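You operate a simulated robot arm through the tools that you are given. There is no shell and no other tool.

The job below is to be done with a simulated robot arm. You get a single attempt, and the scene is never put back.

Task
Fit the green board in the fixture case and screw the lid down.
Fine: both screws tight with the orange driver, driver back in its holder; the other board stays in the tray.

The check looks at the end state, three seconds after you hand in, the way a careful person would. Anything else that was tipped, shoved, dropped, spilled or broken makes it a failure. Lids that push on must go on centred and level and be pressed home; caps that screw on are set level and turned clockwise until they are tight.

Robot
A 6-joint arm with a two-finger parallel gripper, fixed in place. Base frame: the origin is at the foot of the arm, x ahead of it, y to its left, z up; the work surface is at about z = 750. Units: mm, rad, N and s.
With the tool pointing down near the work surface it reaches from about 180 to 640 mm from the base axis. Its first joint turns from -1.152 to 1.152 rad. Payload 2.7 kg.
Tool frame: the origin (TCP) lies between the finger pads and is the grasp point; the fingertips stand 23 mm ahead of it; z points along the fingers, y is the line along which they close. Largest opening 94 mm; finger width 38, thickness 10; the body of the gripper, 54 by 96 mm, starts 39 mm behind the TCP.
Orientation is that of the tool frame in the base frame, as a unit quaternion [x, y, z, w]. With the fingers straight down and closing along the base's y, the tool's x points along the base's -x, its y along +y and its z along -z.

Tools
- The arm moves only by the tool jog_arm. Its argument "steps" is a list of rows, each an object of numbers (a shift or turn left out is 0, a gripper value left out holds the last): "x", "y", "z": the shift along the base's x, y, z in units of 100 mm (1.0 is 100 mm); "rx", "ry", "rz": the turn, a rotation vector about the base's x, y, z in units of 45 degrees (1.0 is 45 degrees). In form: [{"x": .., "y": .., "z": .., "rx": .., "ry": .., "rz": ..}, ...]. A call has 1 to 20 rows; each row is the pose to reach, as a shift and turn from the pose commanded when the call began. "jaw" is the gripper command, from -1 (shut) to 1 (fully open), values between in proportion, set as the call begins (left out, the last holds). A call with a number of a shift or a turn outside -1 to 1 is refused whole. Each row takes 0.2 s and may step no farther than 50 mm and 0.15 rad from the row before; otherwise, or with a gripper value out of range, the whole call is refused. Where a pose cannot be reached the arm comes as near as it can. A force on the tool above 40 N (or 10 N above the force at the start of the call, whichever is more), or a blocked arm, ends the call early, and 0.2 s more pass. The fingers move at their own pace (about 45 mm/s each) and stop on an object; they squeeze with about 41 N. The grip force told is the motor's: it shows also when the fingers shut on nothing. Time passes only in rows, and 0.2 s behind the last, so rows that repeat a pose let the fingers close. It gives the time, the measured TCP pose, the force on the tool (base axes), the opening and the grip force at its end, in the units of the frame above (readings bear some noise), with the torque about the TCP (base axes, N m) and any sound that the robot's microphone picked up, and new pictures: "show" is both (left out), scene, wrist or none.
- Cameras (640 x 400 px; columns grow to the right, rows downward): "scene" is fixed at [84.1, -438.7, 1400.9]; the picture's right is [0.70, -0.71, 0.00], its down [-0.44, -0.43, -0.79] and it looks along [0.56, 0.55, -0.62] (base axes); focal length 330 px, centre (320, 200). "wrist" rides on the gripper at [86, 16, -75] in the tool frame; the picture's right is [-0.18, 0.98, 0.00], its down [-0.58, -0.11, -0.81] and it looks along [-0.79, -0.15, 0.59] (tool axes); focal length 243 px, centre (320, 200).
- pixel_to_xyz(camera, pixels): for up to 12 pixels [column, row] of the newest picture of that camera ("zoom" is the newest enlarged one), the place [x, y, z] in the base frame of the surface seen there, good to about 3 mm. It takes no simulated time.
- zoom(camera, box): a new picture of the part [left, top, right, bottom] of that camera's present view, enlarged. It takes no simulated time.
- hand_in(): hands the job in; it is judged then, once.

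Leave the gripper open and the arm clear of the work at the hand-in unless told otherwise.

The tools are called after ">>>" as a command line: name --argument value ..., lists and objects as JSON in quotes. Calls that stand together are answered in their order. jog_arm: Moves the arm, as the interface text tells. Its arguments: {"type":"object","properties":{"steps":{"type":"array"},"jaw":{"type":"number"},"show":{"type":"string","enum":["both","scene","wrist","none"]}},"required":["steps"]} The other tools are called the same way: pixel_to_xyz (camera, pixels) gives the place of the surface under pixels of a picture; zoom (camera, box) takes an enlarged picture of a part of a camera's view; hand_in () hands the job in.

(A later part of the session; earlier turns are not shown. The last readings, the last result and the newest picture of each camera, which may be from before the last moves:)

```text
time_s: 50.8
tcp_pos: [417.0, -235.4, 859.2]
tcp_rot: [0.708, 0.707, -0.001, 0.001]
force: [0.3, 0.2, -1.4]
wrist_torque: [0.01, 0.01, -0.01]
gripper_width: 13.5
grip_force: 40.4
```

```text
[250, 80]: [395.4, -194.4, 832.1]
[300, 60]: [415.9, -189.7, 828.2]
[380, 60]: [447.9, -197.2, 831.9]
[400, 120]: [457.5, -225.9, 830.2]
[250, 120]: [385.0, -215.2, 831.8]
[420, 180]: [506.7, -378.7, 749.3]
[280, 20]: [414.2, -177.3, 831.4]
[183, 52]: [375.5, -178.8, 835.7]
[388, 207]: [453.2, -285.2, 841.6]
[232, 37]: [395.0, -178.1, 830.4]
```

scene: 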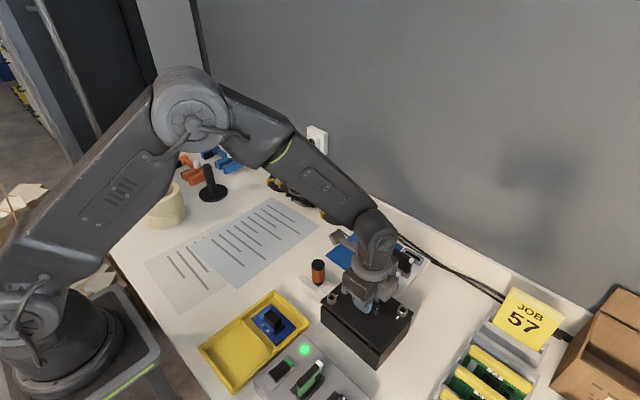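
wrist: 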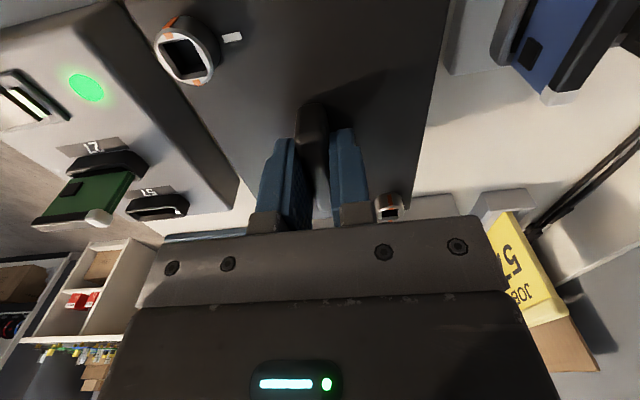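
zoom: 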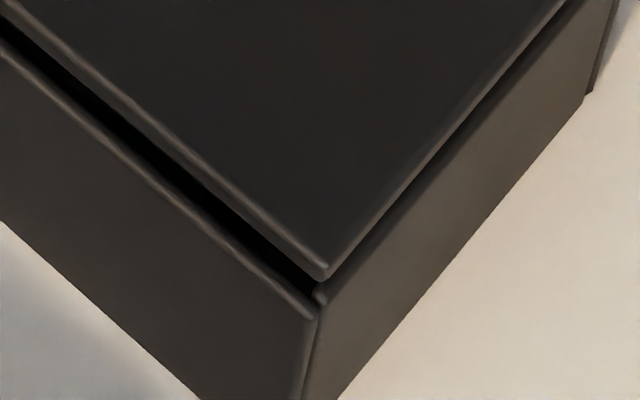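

In a common frame the lid top is about 25 mm above the rim, and averaging the cameras puts the correct TCP near (420.3, -233.8). I'll shift x +3.2 and y +1.2, lower 8 mm, and look again.

>>> jog_arm --steps '[{"x": 0.016, "y": 0.006}, {"x": 0.032, "y": 0.012, "z": -0.03}, {"x": 0.032, "y": 0.012, "z": -0.08}, {"x": 0.032, "y": 0.012, "z": -0.08}]'

>>> zoom --camera "scene" --box '[310, 275, 370, 315]'

>>> zoom --camera "scene" --box '[365, 290, 425, 330]'

>>> zoom --camera "scene" --box '[350, 325, 410, 365]'

```text
time_s: 51.8
tcp_pos: [421.5, -233.1, 852.2]
tcp_rot: [0.707, 0.707, -0.001, 0.0]
force: [-0.9, 0.7, -1.1]
wrist_torque: [0.0, 0.01, 0.02]
gripper_width: 13.1
grip_force: 40.4
```

scene: 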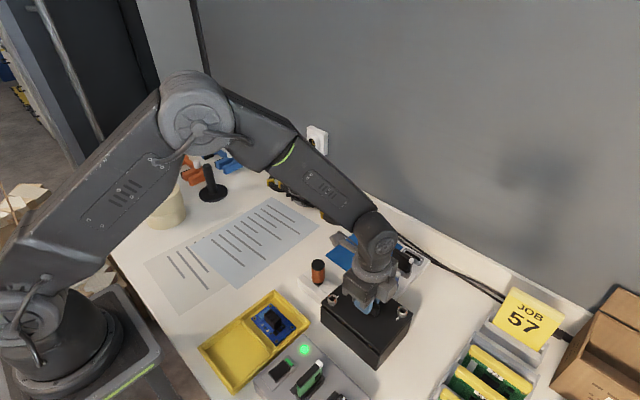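
wrist: 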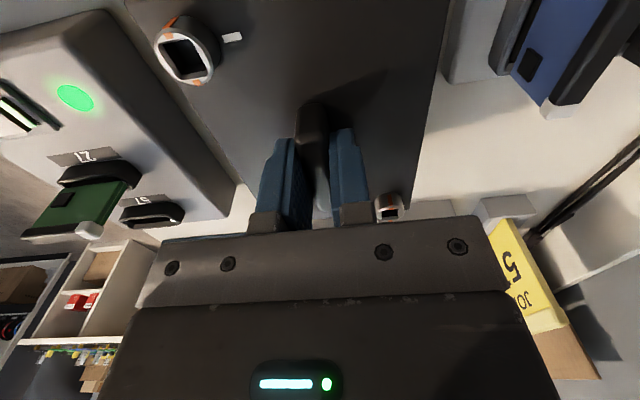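

```text
10.00 times, centred on (340, 295) of scene
```

zoom: 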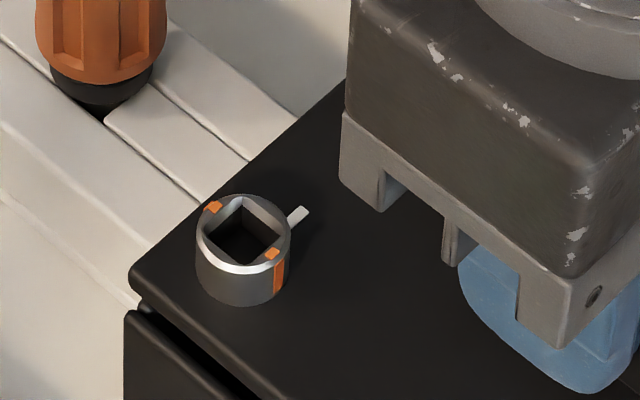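

```text
10.00 times, centred on (395, 310) of scene
```

zoom: 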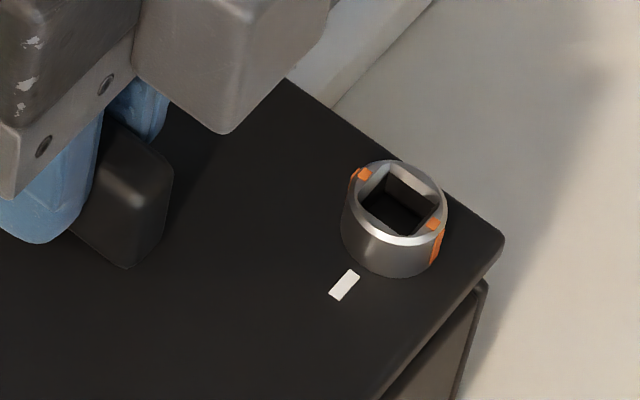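

```text
10.00 times, centred on (380, 345) of scene
```

zoom: 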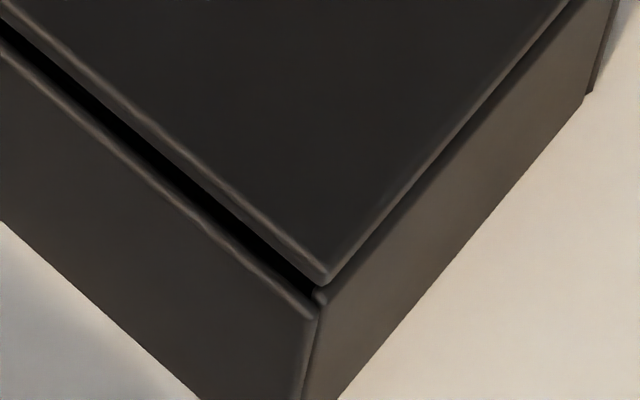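

The lid is now within about 1.5 mm in y and 0.5 mm in x of the case centre. I'll nudge x +0.4 and y +0.9, then lower in 1.5 mm steps watching the forces.

>>> jog_arm --steps '[{"x": 0.004, "y": 0.009}, {"x": 0.004, "y": 0.009, "z": -0.015}, {"x": 0.004, "y": 0.009, "z": -0.03}, {"x": 0.004, "y": 0.009, "z": -0.045}, {"x": 0.004, "y": 0.009, "z": -0.06}]' --show "none"

>>> zoom --camera "scene" --box '[310, 275, 370, 315]'

>>> zoom --camera "scene" --box '[350, 325, 410, 365]'

>>> zoom --camera "scene" --box '[365, 290, 425, 330]'

```text
time_s: 53.0
tcp_pos: [422.3, -232.6, 846.0]
tcp_rot: [0.707, 0.707, -0.001, 0.001]
force: [-2.2, 0.0, 1.6]
wrist_torque: [-0.1, -0.05, -0.09]
gripper_width: 13.1
grip_force: 41.3
```

```text
10.00 times, centred on (340, 295) of scene
```

zoom: 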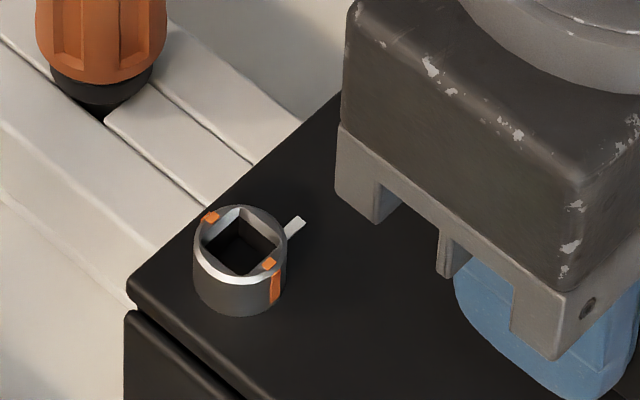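

```text
10.00 times, centred on (380, 345) of scene
```

zoom: 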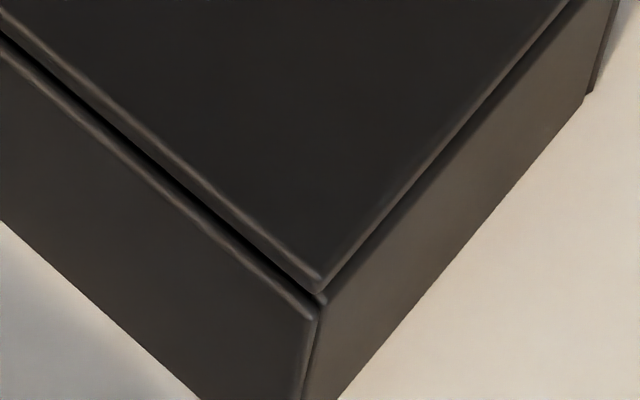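

```text
10.00 times, centred on (395, 310) of scene
```

zoom: 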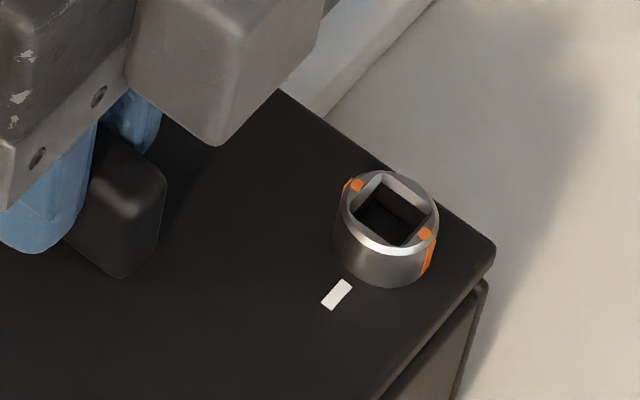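

Alignment now reads within 1 mm (lid +0.7 in x), and there's a slight -2 N side force in x. I'll shift x -0.6 and continue down.

>>> jog_arm --steps '[{"x": -0.006}, {"x": -0.006, "z": -0.01}, {"x": -0.006, "z": -0.02}, {"x": -0.006, "z": -0.03}]' --show "none"

```text
time_s: 54.0
tcp_pos: [421.1, -231.9, 842.9]
tcp_rot: [0.707, 0.707, 0.0, 0.001]
force: [-6.0, 3.9, 12.3]
wrist_torque: [0.2, 0.05, -0.02]
gripper_width: 13.1
grip_force: 41.1
```

Contact: 12 N up, -6 in x, +3.9 in y. I'll follow those side forces slightly (x -0.8, y +0.4) and re-read.

>>> jog_arm --steps '[{"x": -0.004, "y": 0.002}, {"x": -0.008, "y": 0.004}, {"x": -0.008, "y": 0.004}]' --show "none"

>>> zoom --camera "scene" --box '[310, 275, 370, 315]'

>>> zoom --camera "scene" --box '[350, 325, 410, 365]'

>>> zoom --camera "scene" --box '[365, 290, 425, 330]'

```text
time_s: 54.8
tcp_pos: [420.8, -232.8, 844.3]
tcp_rot: [0.707, 0.707, 0.0, 0.003]
force: [2.6, 1.1, 13.7]
wrist_torque: [0.66, 0.08, -0.08]
gripper_width: 13.1
grip_force: 40.9
```

```text
10.00 times, centred on (340, 295) of scene
```

zoom: 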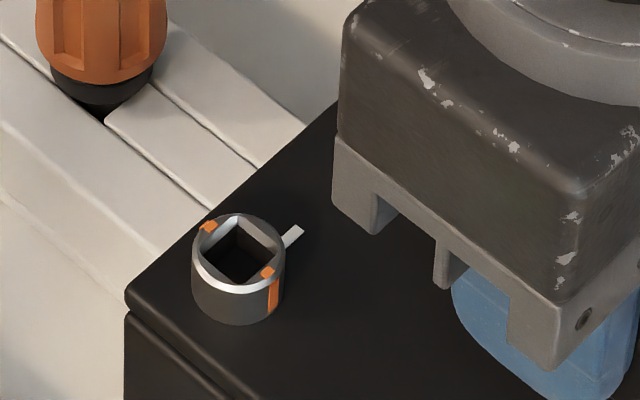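

```text
10.00 times, centred on (380, 345) of scene
```

zoom: 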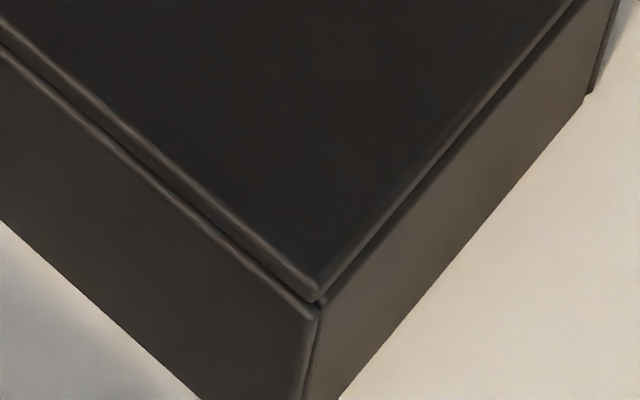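

```text
10.00 times, centred on (395, 310) of scene
```

zoom: 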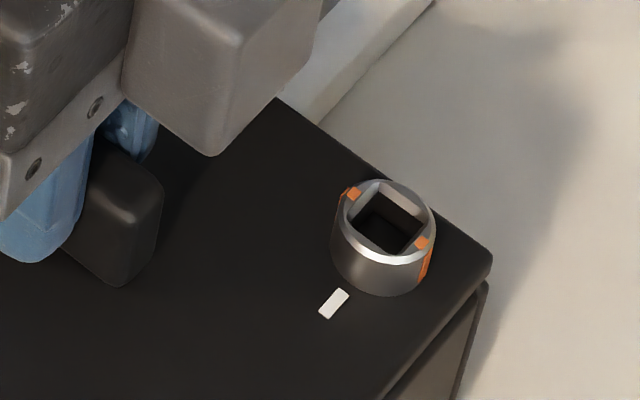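

The plate is nearly on the rim, and the remaining load is on the +y side. I'll press 1 mm further and watch.

>>> jog_arm --steps '[{"z": -0.005}, {"z": -0.01}, {"z": -0.01}]' --show "none"

```text
time_s: 55.6
tcp_pos: [420.3, -231.3, 843.1]
tcp_rot: [0.707, 0.708, 0.0, 0.003]
force: [-0.6, 2.7, 29.6]
wrist_torque: [0.13, 0.13, -0.05]
gripper_width: 13.4
grip_force: 40.8
```

Now 29.6 N with balanced torque, so the lid is bearing evenly on the rim. I'll check it visually.

>>> zoom --camera "scene" --box '[300, 270, 430, 380]'

>>> zoom --camera "scene" --box '[350, 325, 410, 365]'

>>> zoom --camera "scene" --box '[380, 295, 420, 325]'

```text
3.64 times, centred on (365, 325) of scene
```

zoom: 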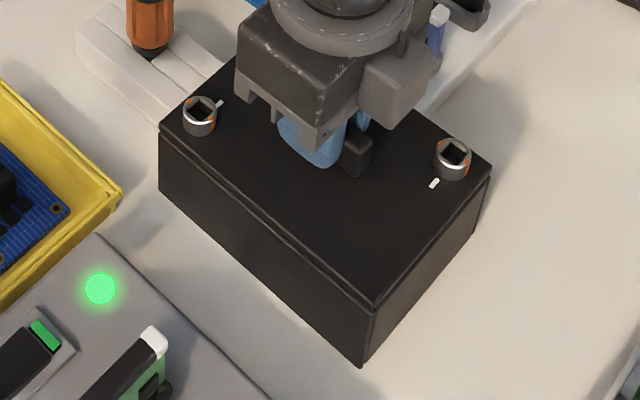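

```text
10.00 times, centred on (380, 345) of scene
```

zoom: 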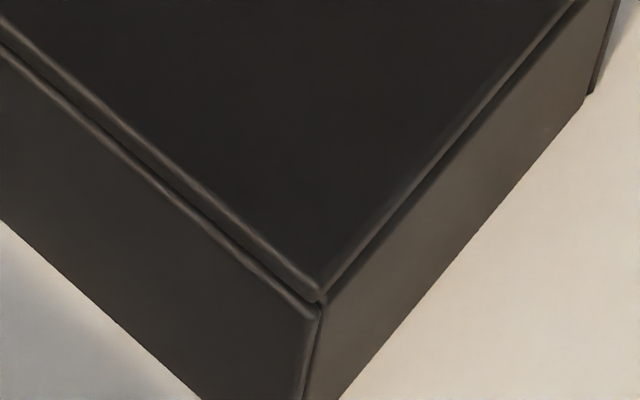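

```text
13.33 times, centred on (400, 310) of scene
```

zoom: 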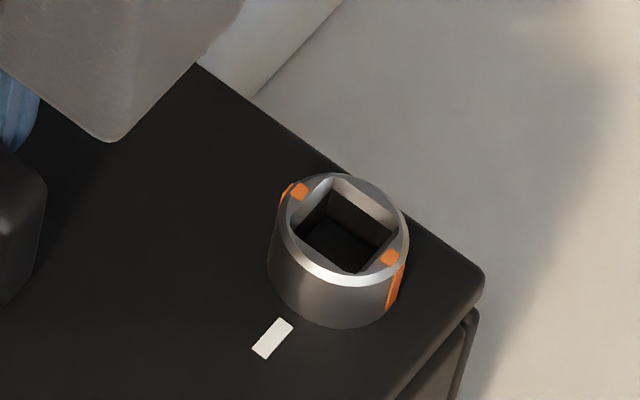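

The lid looks flush all around. I'll relax the press by about 1.2 mm, then open the jaws.

>>> jog_arm --steps '[{"z": 0.006}, {"z": 0.012}, {"z": 0.012}]' --show "none"

>>> jog_arm --steps '[{}, {}, {}, {}]' --jaw -0.2 --show "none"

>>> jog_arm --steps '[{"z": 0.1}, {"z": 0.3}, {"z": 0.5}, {"z": 0.7, "y": 0.2}, {"z": 0.9, "y": 0.5}, {"z": 0.9, "y": 0.8}, {"z": 0.9, "y": 0.9}, {"z": 0.9, "y": 0.9}]'

>>> zoom --camera "scene" --box '[300, 260, 430, 380]'

>>> zoom --camera "wrist" --box '[190, 0, 450, 220]'

```text
time_s: 56.4
tcp_pos: [420.9, -232.4, 843.7]
tcp_rot: [0.707, 0.707, 0.0, 0.002]
force: [5.9, -2.7, 18.1]
wrist_torque: [-0.46, 0.0, 0.02]
gripper_width: 13.5
grip_force: 41.0
```

```text
time_s: 57.4
tcp_pos: [420.7, -231.8, 842.1]
tcp_rot: [0.707, 0.707, 0.0, 0.002]
force: [-0.3, 0.3, -1.1]
wrist_torque: [0.02, 0.0, 0.03]
gripper_width: 37.6
grip_force: 0.1
```

```text
time_s: 59.2
tcp_pos: [420.9, -141.7, 933.5]
tcp_rot: [0.707, 0.707, -0.001, 0.001]
force: [0.1, 0.2, 0.3]
wrist_torque: [0.01, -0.03, 0.03]
gripper_width: 37.7
grip_force: 0.1
```

scene: 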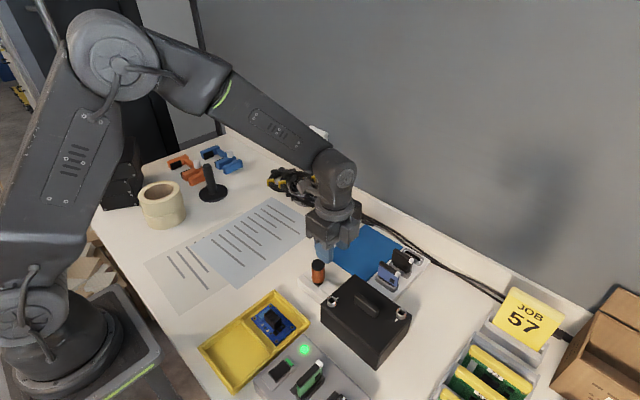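
wrist: 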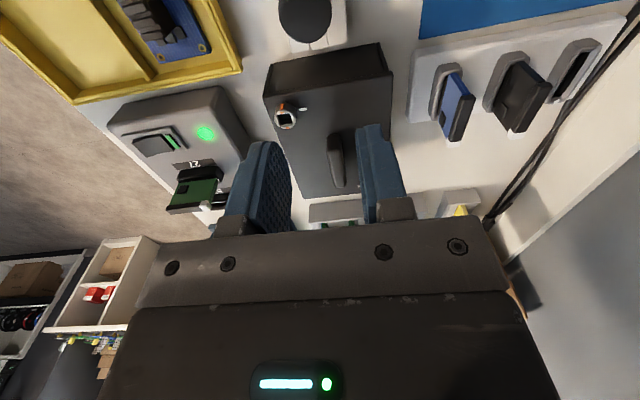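

```text
3.33 times, centred on (365, 320) of scene
```

zoom: 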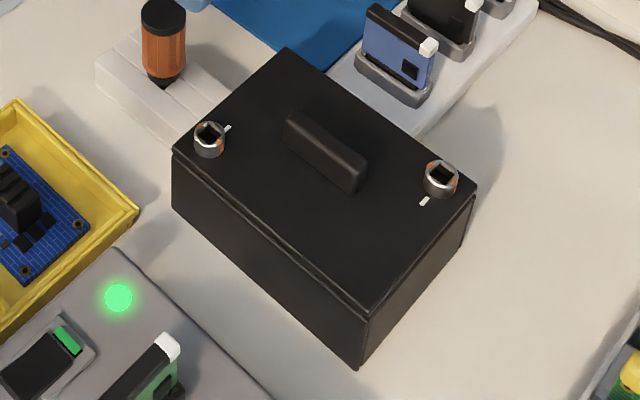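

```text
1.82 times, centred on (320, 110) of wrist
```

zoom: 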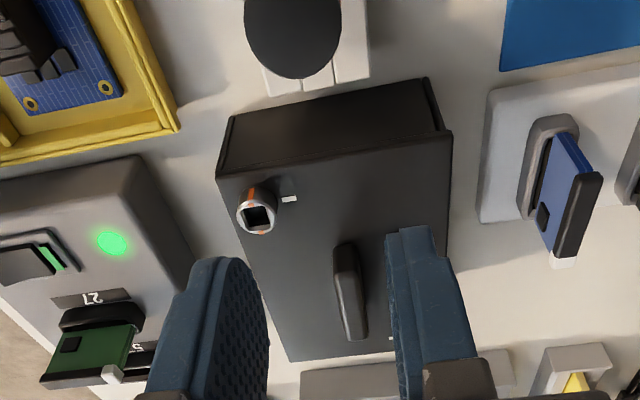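

The lid sits level and centred, and the blue board and the cards are undisturbed. Next is the driver at about (419, -102). I'll hover above it with the jaws at 38 mm.

>>> jog_arm --steps '[{"x": -0.01, "y": 0.2}, {"x": -0.018, "y": 0.4}, {"x": -0.018, "y": 0.4, "z": -0.2}, {"x": -0.018, "y": 0.4, "z": -0.4}, {"x": -0.018, "y": 0.4, "z": -0.4}]'

>>> zoom --camera "wrist" --box '[210, 20, 430, 220]'

>>> zoom --camera "scene" --box '[280, 220, 360, 310]'

```text
time_s: 60.4
tcp_pos: [418.4, -100.9, 893.0]
tcp_rot: [0.707, 0.707, 0.0, 0.0]
force: [-0.1, 0.8, -0.6]
wrist_torque: [-0.03, 0.01, 0.01]
gripper_width: 37.7
grip_force: 0.1
```

scene: 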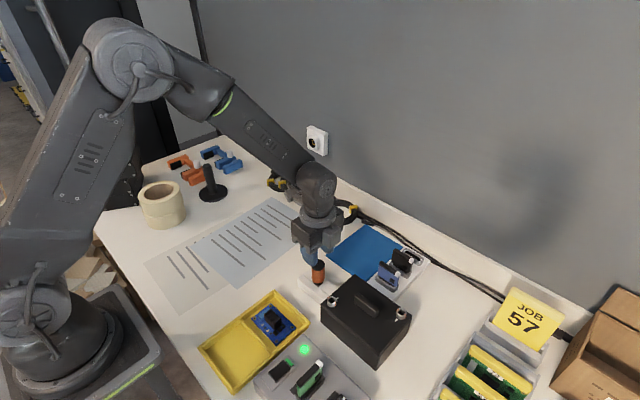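
wrist: 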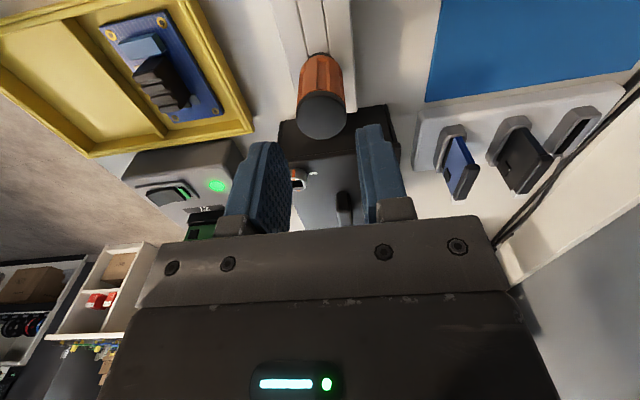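

```text
2.00 times, centred on (320, 120) of wrist
```

zoom: 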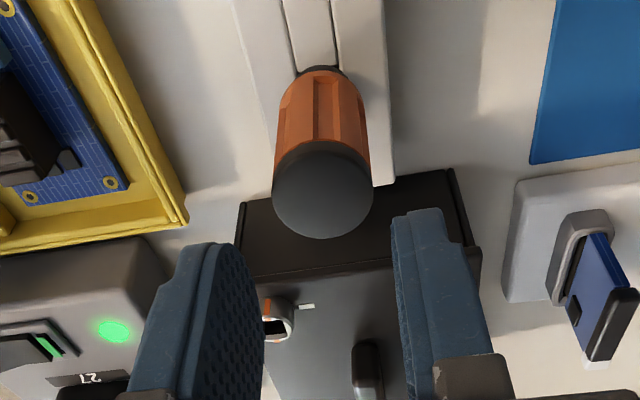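

```text
4.44 times, centred on (320, 265) of scene
```

zoom: 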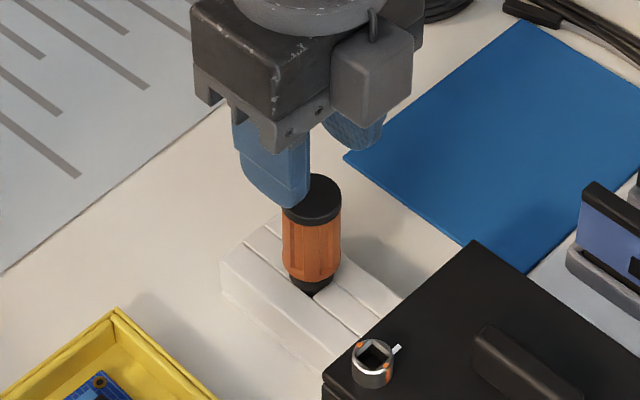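

The cap is nearly centred between the fingers in x. I'll measure the cap's edges to find its axis in y.

>>> pixel_to_xyz --camera "zoom" --pixels '[[314, 200], [300, 205], [330, 195], [314, 180], [314, 216], [290, 200], [335, 205], [312, 250], [312, 285]]'

>>> pixel_to_xyz --camera "wrist" --pixels '[[321, 118], [321, 110], [321, 125], [321, 132], [305, 118], [337, 116], [321, 135], [299, 118], [344, 116], [321, 90]]'

```text
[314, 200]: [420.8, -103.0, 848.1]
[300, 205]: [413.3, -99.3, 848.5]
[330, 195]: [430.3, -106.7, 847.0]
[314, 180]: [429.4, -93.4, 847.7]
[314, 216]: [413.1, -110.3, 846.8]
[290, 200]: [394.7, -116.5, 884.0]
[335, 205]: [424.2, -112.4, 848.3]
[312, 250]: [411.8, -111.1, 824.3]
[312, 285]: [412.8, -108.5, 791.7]
```

```text
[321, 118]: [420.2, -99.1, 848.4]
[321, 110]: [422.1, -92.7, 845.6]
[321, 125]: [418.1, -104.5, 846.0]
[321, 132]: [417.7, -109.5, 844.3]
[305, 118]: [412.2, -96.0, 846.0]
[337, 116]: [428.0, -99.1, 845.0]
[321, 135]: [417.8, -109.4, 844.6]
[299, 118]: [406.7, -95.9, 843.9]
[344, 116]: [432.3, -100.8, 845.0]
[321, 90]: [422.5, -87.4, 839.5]
```

The driver axis is about (419.3, -100.8). I'll descend to TCP z ≈ 815; the body stays above the cap top at 847.

>>> jog_arm --steps '[{"x": 0.003, "y": 0.006, "z": -0.15}, {"x": 0.003, "y": 0.006, "z": -0.3}, {"x": 0.003, "y": 0.006, "z": -0.45}, {"x": 0.003, "y": 0.006, "z": -0.6}, {"x": 0.003, "y": 0.006, "z": -0.7}, {"x": 0.003, "y": 0.006, "z": -0.78}, {"x": 0.003, "y": 0.006, "z": -0.78}]'

>>> zoom --camera "scene" --box '[280, 220, 360, 310]'

>>> zoom --camera "wrist" --box '[210, 60, 430, 240]'

```text
time_s: 62.0
tcp_pos: [418.3, -100.9, 816.0]
tcp_rot: [0.708, 0.707, 0.0, 0.001]
force: [0.2, 0.4, -0.7]
wrist_torque: [-0.04, 0.01, -0.01]
gripper_width: 37.5
grip_force: 0.0
```

scene: 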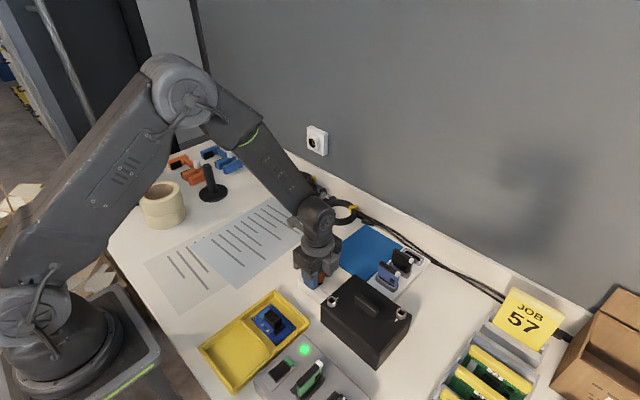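
wrist: 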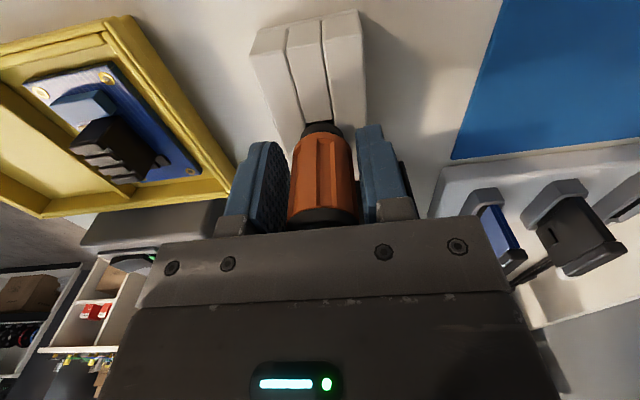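

```text
4.44 times, centred on (320, 265) of scene
```

zoom: 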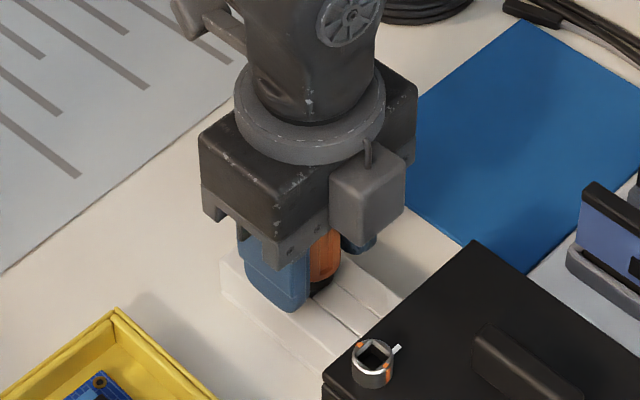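

```text
2.22 times, centred on (320, 150) of wrist
```

zoom: 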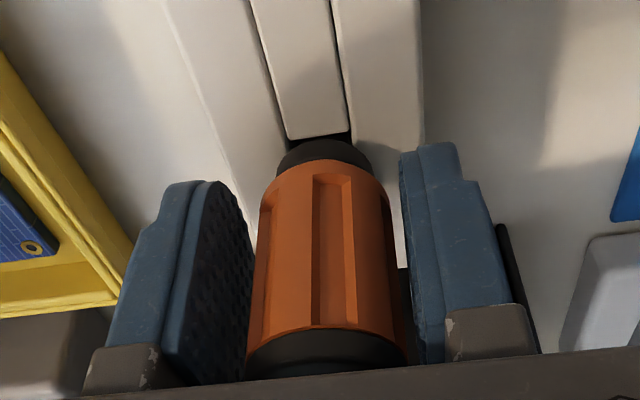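

The driver handle is between the pads. Closing the gripper.

>>> jog_arm --steps '[{}, {}, {}, {}, {}]' --jaw -1 --show "wrist"

```text
time_s: 63.2
tcp_pos: [419.3, -100.7, 815.0]
tcp_rot: [0.707, 0.707, 0.0, 0.001]
force: [3.1, 0.8, 0.8]
wrist_torque: [0.03, -0.05, 0.01]
gripper_width: 29.0
grip_force: 40.8
```

wrist: 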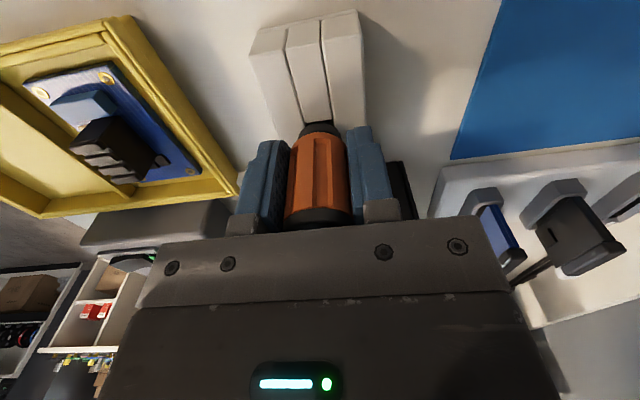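

The driver is gripped (29.0 mm wide). I'll lift it straight out of the holder.

>>> jog_arm --steps '[{"z": 0.05}, {"z": 0.1}, {"z": 0.2}, {"z": 0.3}, {"z": 0.45}, {"z": 0.6}, {"z": 0.75}, {"z": 0.9}, {"z": 0.9}]'

>>> zoom --camera "scene" --box '[270, 200, 370, 310]'

>>> zoom --camera "wrist" --box '[210, 20, 430, 220]'

```text
time_s: 65.2
tcp_pos: [418.8, -100.9, 906.7]
tcp_rot: [0.707, 0.707, -0.001, 0.0]
force: [0.5, 0.2, -0.2]
wrist_torque: [-0.01, 0.02, 0.0]
gripper_width: 28.9
grip_force: 41.8
```

scene: 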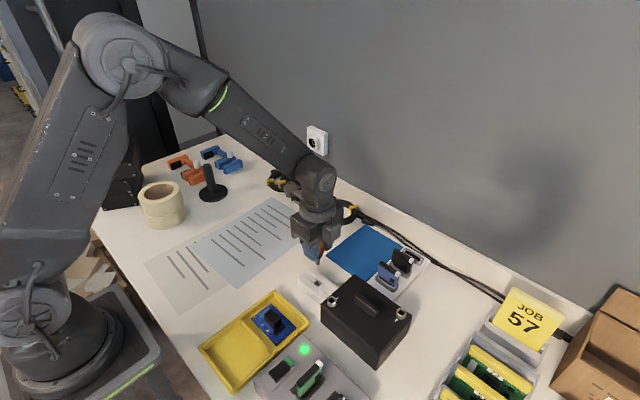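
wrist: 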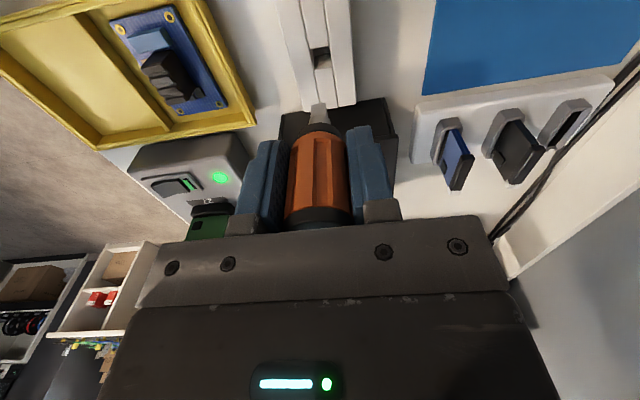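

```text
3.64 times, centred on (320, 255) of scene
```

zoom: 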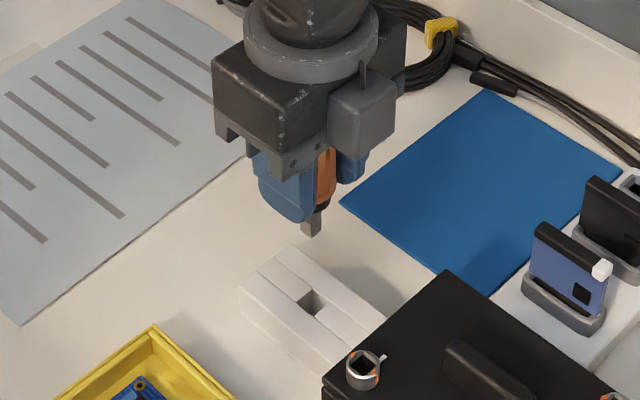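

```text
2.00 times, centred on (320, 120) of wrist
```

zoom: 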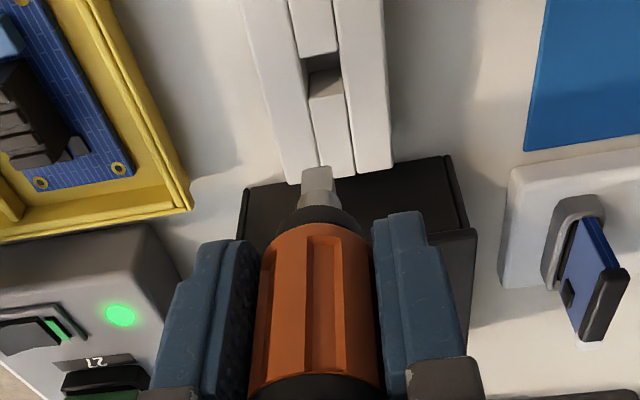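

The driver has a square tip, aligned with the gripper axes, and the holder hole is square too. I'll measure the tip's height and the two screw positions.

>>> pixel_to_xyz --camera "zoom" --pixels '[[317, 172], [317, 185], [310, 190], [325, 175], [318, 205], [310, 170]]'

>>> zoom --camera "scene" --box '[300, 240, 360, 280]'

>>> zoom --camera "scene" --box '[320, 285, 350, 315]'

```text
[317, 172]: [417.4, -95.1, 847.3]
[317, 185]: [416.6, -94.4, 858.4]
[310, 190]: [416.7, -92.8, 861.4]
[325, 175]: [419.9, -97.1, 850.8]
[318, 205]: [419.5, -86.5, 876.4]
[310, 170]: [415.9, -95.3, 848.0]
```

```text
10.00 times, centred on (330, 260) of scene
```

zoom: 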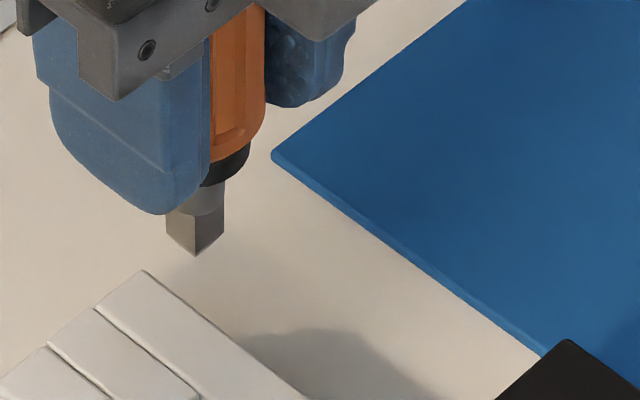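

```text
13.33 times, centred on (335, 300) of scene
```

zoom: 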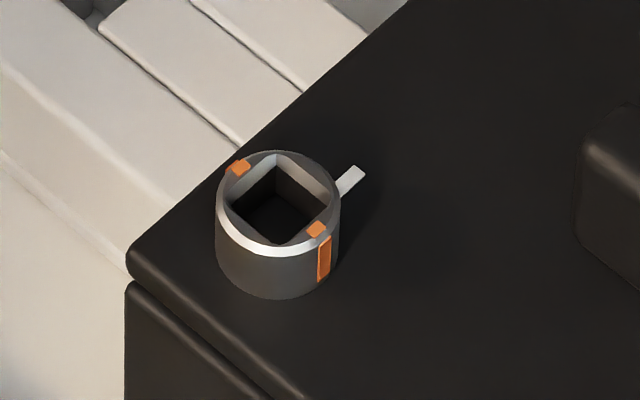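

The driver tip is about 60 mm below the TCP. Several estimates agree on the screws: A ≈ (382.6, -174.8) and B ≈ (457, -287.5), heads at z ≈ 824. I'll hover the tip above screw A.

>>> jog_arm --steps '[{"x": -0.05, "y": -0.2}, {"x": -0.15, "y": -0.4}, {"x": -0.25, "y": -0.6}, {"x": -0.364, "y": -0.74}, {"x": -0.364, "y": -0.74, "z": -0.05}, {"x": -0.364, "y": -0.74, "z": -0.05}]'

>>> zoom --camera "scene" --box '[315, 270, 355, 310]'

>>> zoom --camera "wrist" --box '[250, 40, 390, 160]'

```text
time_s: 66.6
tcp_pos: [382.4, -175.3, 898.7]
tcp_rot: [0.707, 0.707, 0.0, 0.001]
force: [1.3, -0.4, -0.4]
wrist_torque: [-0.02, -0.01, 0.03]
gripper_width: 28.7
grip_force: 40.8
```

scene: 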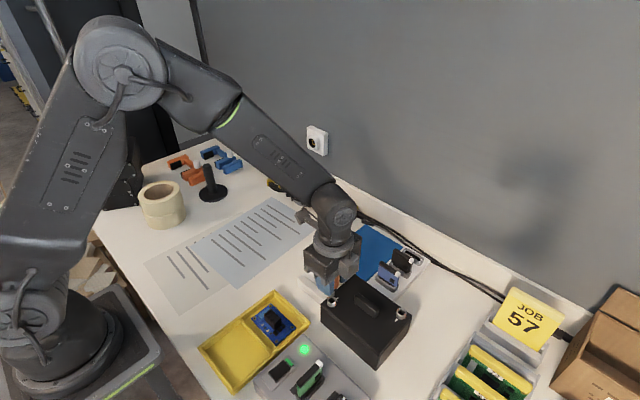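
wrist: 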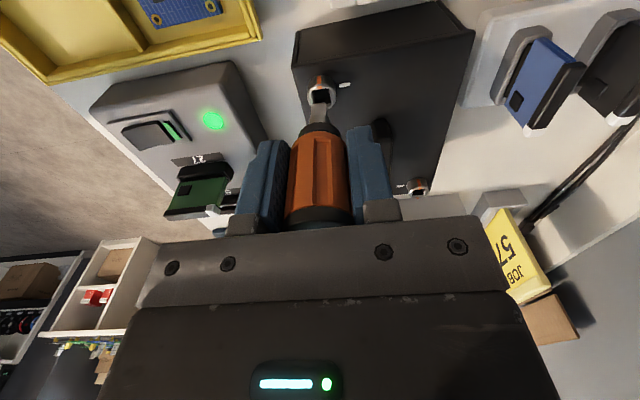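

```text
10.00 times, centred on (335, 290) of scene
```

zoom: 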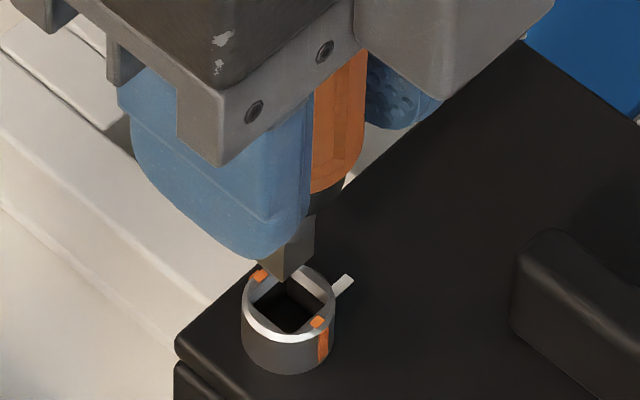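

```text
3.33 times, centred on (320, 100) of wrist
```

zoom: 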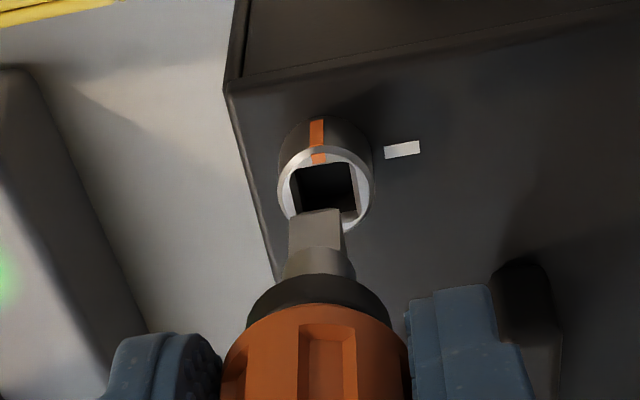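

The tip sits almost over socket A; the cameras suggest moving about +1.3 in x and -0.4 in y. I'll apply that and lower to about 4 mm above the head.

>>> jog_arm --steps '[{"x": 0.013, "y": -0.004}, {"x": 0.013, "y": -0.004, "z": -0.05}, {"x": 0.013, "y": -0.004, "z": -0.1}, {"x": 0.013, "y": -0.004, "z": -0.1}]' --show "none"

>>> zoom --camera "scene" --box '[315, 270, 355, 310]'

>>> zoom --camera "wrist" --box '[270, 60, 370, 150]'

```text
time_s: 67.6
tcp_pos: [384.3, -174.8, 889.7]
tcp_rot: [0.707, 0.707, 0.0, 0.001]
force: [-0.1, 0.3, 0.3]
wrist_torque: [-0.02, 0.0, -0.04]
gripper_width: 28.7
grip_force: 41.0
```

```text
10.00 times, centred on (335, 290) of scene
```

zoom: 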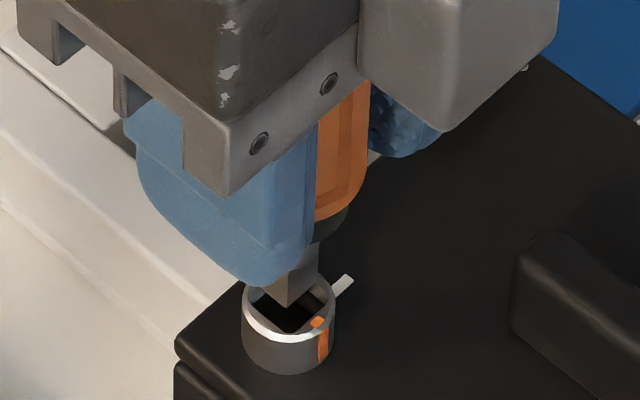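

```text
4.44 times, centred on (320, 105) of wrist
```

zoom: 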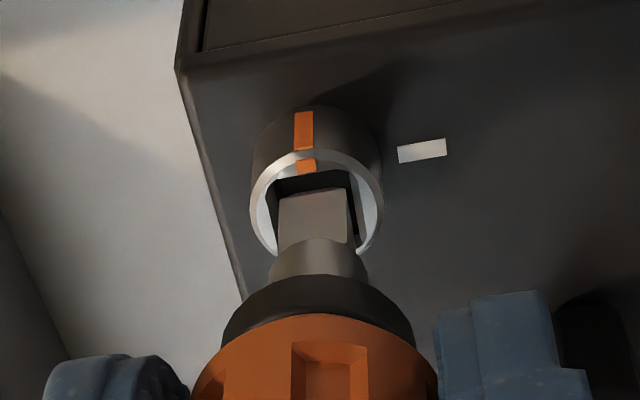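

The picture suggests the socket is a bit further to -y. I'll shift x -0.6 and y -1.0, then lower gently with the force watched. If the tip goes in, there will be no resistance at head height.

>>> jog_arm --steps '[{"x": -0.006, "y": -0.01}, {"x": -0.006, "y": -0.01, "z": -0.01}, {"x": -0.006, "y": -0.01, "z": -0.02}, {"x": -0.006, "y": -0.01, "z": -0.025}]' --show "none"

>>> zoom --camera "scene" --box '[320, 280, 350, 310]'

>>> zoom --camera "wrist" --box '[280, 70, 360, 140]'

```text
time_s: 68.6
tcp_pos: [384.4, -176.4, 886.8]
tcp_rot: [0.708, 0.706, -0.001, 0.001]
force: [-0.7, 0.0, -0.7]
wrist_torque: [0.0, 0.01, 0.02]
gripper_width: 28.9
grip_force: 40.7
```

```text
13.33 times, centred on (335, 295) of scene
```

zoom: 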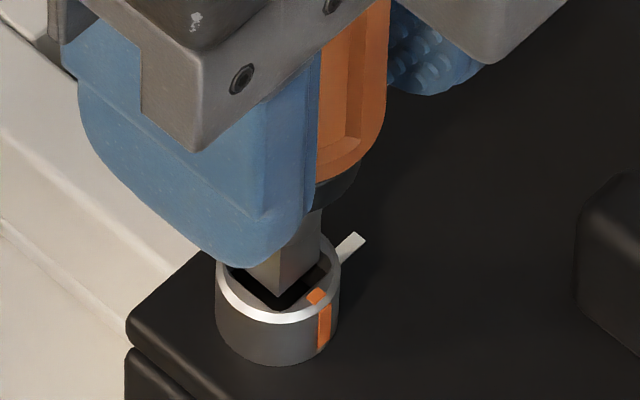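

```text
5.71 times, centred on (320, 105) of wrist
```

zoom: 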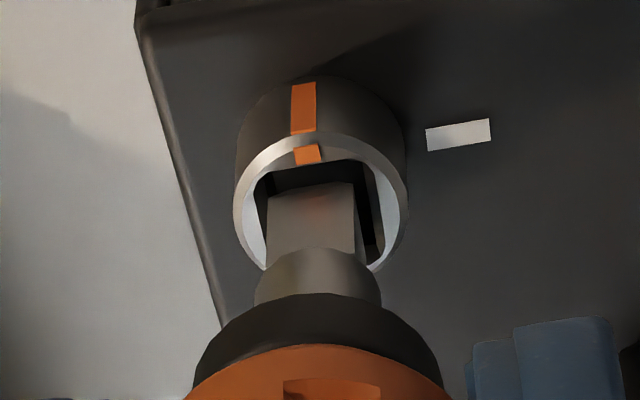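

In the wrist view the tip sits slightly left of the opening, so I'll shift x +0.4 and keep lowering in 1 mm steps.

>>> jog_arm --steps '[{"x": 0.004}, {"x": 0.004, "z": -0.01}, {"x": 0.004, "z": -0.02}, {"x": 0.004, "z": -0.03}]' --show "none"

>>> zoom --camera "scene" --box '[320, 280, 350, 310]'

>>> zoom --camera "wrist" --box '[280, 70, 360, 140]'

```text
time_s: 69.6
tcp_pos: [384.2, -177.4, 883.7]
tcp_rot: [0.708, 0.707, 0.0, 0.001]
force: [-0.1, -0.2, -0.8]
wrist_torque: [-0.05, 0.02, -0.01]
gripper_width: 28.9
grip_force: 40.6
```

```text
13.33 times, centred on (335, 295) of scene
```

zoom: 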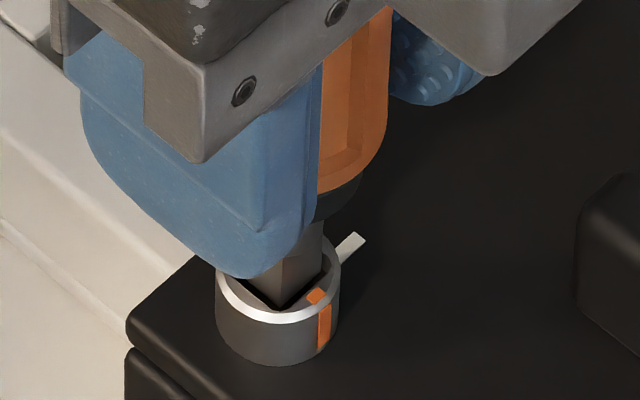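

```text
5.71 times, centred on (320, 105) of wrist
```

zoom: 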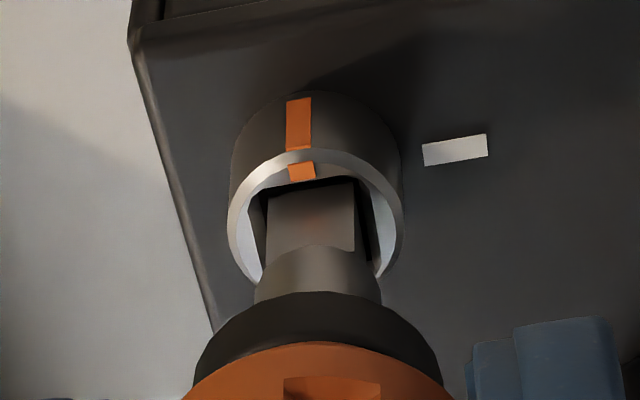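

No resistance, and the tip appears to be entering the socket. Continuing down.

>>> jog_arm --steps '[{"z": -0.01}, {"z": -0.02}, {"z": -0.03}, {"z": -0.04}]' --show "none"

>>> zoom --camera "scene" --box '[320, 280, 350, 310]'

>>> zoom --camera "wrist" --box '[280, 70, 360, 140]'

```text
time_s: 70.6
tcp_pos: [383.2, -176.7, 881.5]
tcp_rot: [0.707, 0.708, 0.0, 0.002]
force: [-1.8, -0.1, 5.6]
wrist_torque: [-0.05, 0.19, 0.0]
gripper_width: 28.8
grip_force: 41.3
```

```text
13.33 times, centred on (335, 295) of scene
```

zoom: 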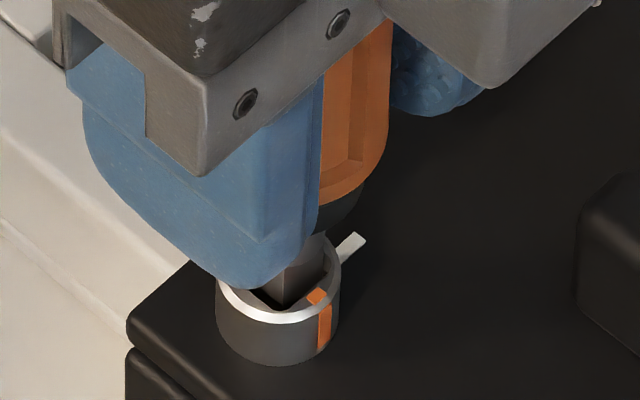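

```text
5.71 times, centred on (320, 105) of wrist
```

zoom: 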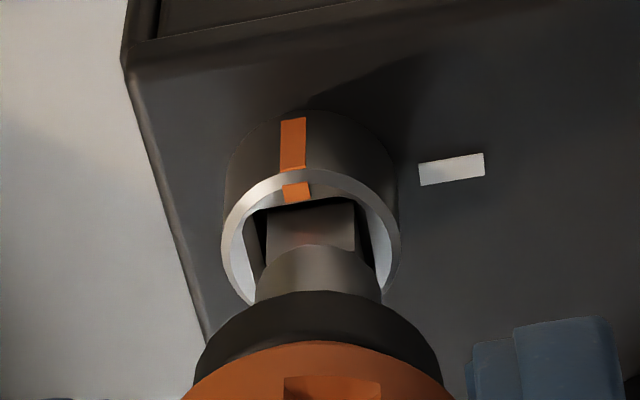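

There's light contact (5.6 N) with the tip about 5 mm into the head. I'll ease x by -0.3 and push down slightly to see whether it's the socket floor.

>>> jog_arm --steps '[{"x": -0.003}, {"x": -0.003, "z": -0.005}, {"x": -0.003, "z": -0.01}]' --show "none"

```text
time_s: 71.4
tcp_pos: [384.3, -176.4, 880.1]
tcp_rot: [0.706, 0.708, 0.0, 0.001]
force: [-2.3, 0.4, 15.1]
wrist_torque: [0.1, 0.22, 0.0]
gripper_width: 29.0
grip_force: 40.9
```

Now 15 N straight down with little side force, so the tip is bottomed in the socket. I'll turn clockwise 45° (negative rz) and watch the torque.

>>> jog_arm --steps '[{"rz": -0.15}, {"rz": -0.3}, {"rz": -0.45}, {"rz": -0.6}, {"rz": -0.75}, {"rz": -0.9}, {"rz": -1.0}, {"rz": -1.0}]' --show "both"

>>> zoom --camera "scene" --box '[320, 280, 350, 310]'

>>> zoom --camera "wrist" --box '[270, 60, 370, 150]'

```text
time_s: 73.2
tcp_pos: [382.0, -176.3, 879.6]
tcp_rot: [0.924, 0.383, -0.001, 0.0]
force: [2.2, 1.0, 7.2]
wrist_torque: [0.13, -0.02, -0.01]
gripper_width: 28.9
grip_force: 40.9
```

scene: 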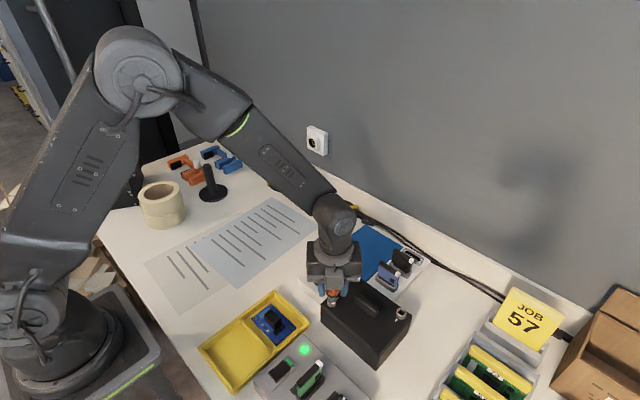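
wrist: 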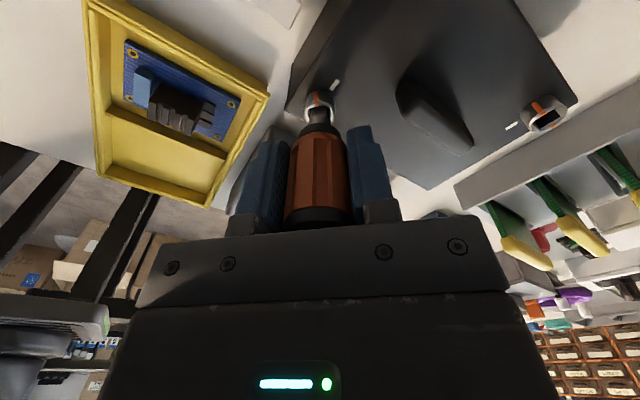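

```text
13.33 times, centred on (335, 295) of scene
```

zoom: 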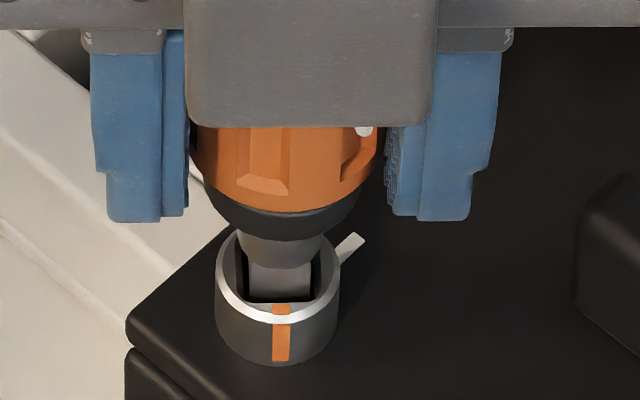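

```text
4.44 times, centred on (320, 105) of wrist
```

zoom: 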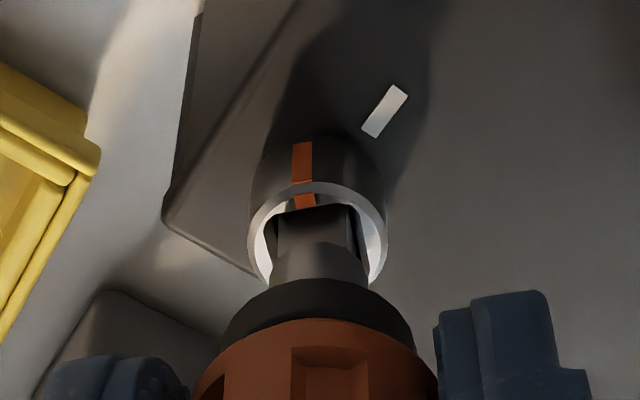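

The screw turned with the driver: its orange stripe rotated 45° clockwise, with almost no torque. I'll continue another 45° clockwise, following down slightly.

>>> jog_arm --steps '[{"rz": -0.15, "z": -0.001}, {"rz": -0.3, "z": -0.002}, {"rz": -0.45, "z": -0.003}, {"rz": -0.6, "z": -0.004}, {"rz": -0.75, "z": -0.005}, {"rz": -0.9, "z": -0.006}, {"rz": -1.0, "z": -0.006}, {"rz": -1.0, "z": -0.006}]' --show "none"

>>> zoom --camera "scene" --box '[320, 280, 350, 310]'

```text
time_s: 75.0
tcp_pos: [381.9, -177.3, 878.6]
tcp_rot: [1.0, 0.0, -0.001, -0.001]
force: [-1.1, 4.4, 8.0]
wrist_torque: [0.29, 0.05, 0.06]
gripper_width: 28.6
grip_force: 40.5
```

```text
13.33 times, centred on (335, 295) of scene
```

zoom: 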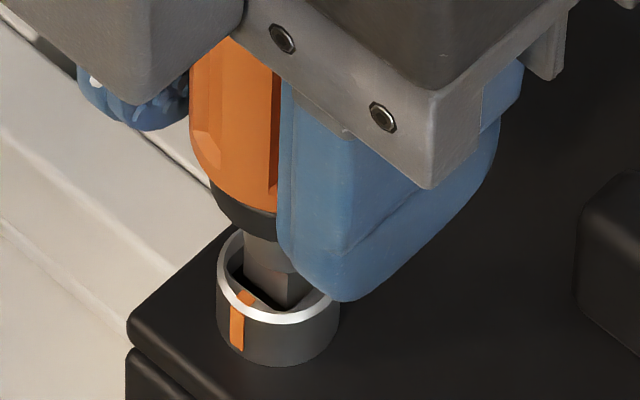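

After 90° the stripe lines up with the white tick's axis, but the torque is still only 0.06 N·m, so it's not tight. I'll keep turning clockwise and correct the small +y side force.

>>> jog_arm --steps '[{"rz": -0.15, "y": 0.002}, {"rz": -0.3, "y": 0.004, "z": -0.001}, {"rz": -0.45, "y": 0.004, "z": -0.002}, {"rz": -0.6, "y": 0.004, "z": -0.003}, {"rz": -0.75, "y": 0.004, "z": -0.004}, {"rz": -0.9, "y": 0.004, "z": -0.005}, {"rz": -1.0, "y": 0.004, "z": -0.005}, {"rz": -1.0, "y": 0.004, "z": -0.005}]' --show "scene"

>>> zoom --camera "scene" --box '[320, 280, 350, 310]'

```text
time_s: 75.6
tcp_pos: [381.5, -177.2, 878.4]
tcp_rot: [0.994, -0.11, 0.0, -0.01]
force: [0.9, 14.5, 5.9]
wrist_torque: [0.77, -0.06, 0.07]
gripper_width: 29.0
grip_force: 41.2
out of reach, approached as far as the arm can: row 2, 3
stopped in row 3: the force on the tool passed its limit at 53 N (the readings are from after the stop); the commanded pose is now the measured one
```

scene: 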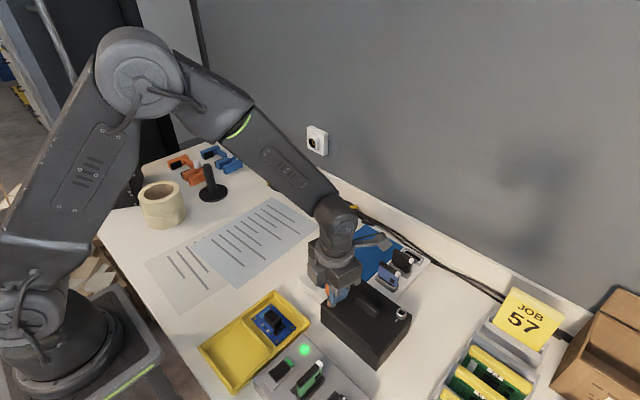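

```text
13.33 times, centred on (335, 295) of scene
```

zoom: 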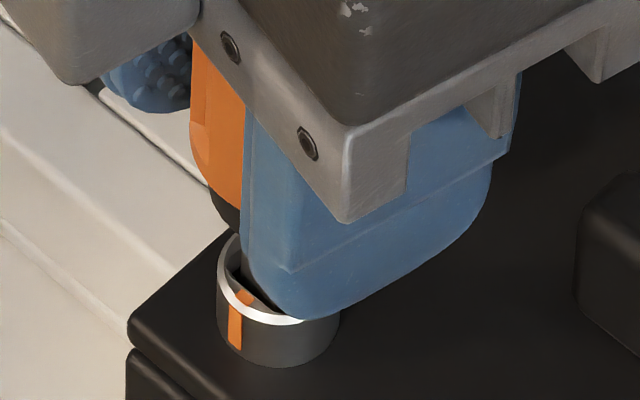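

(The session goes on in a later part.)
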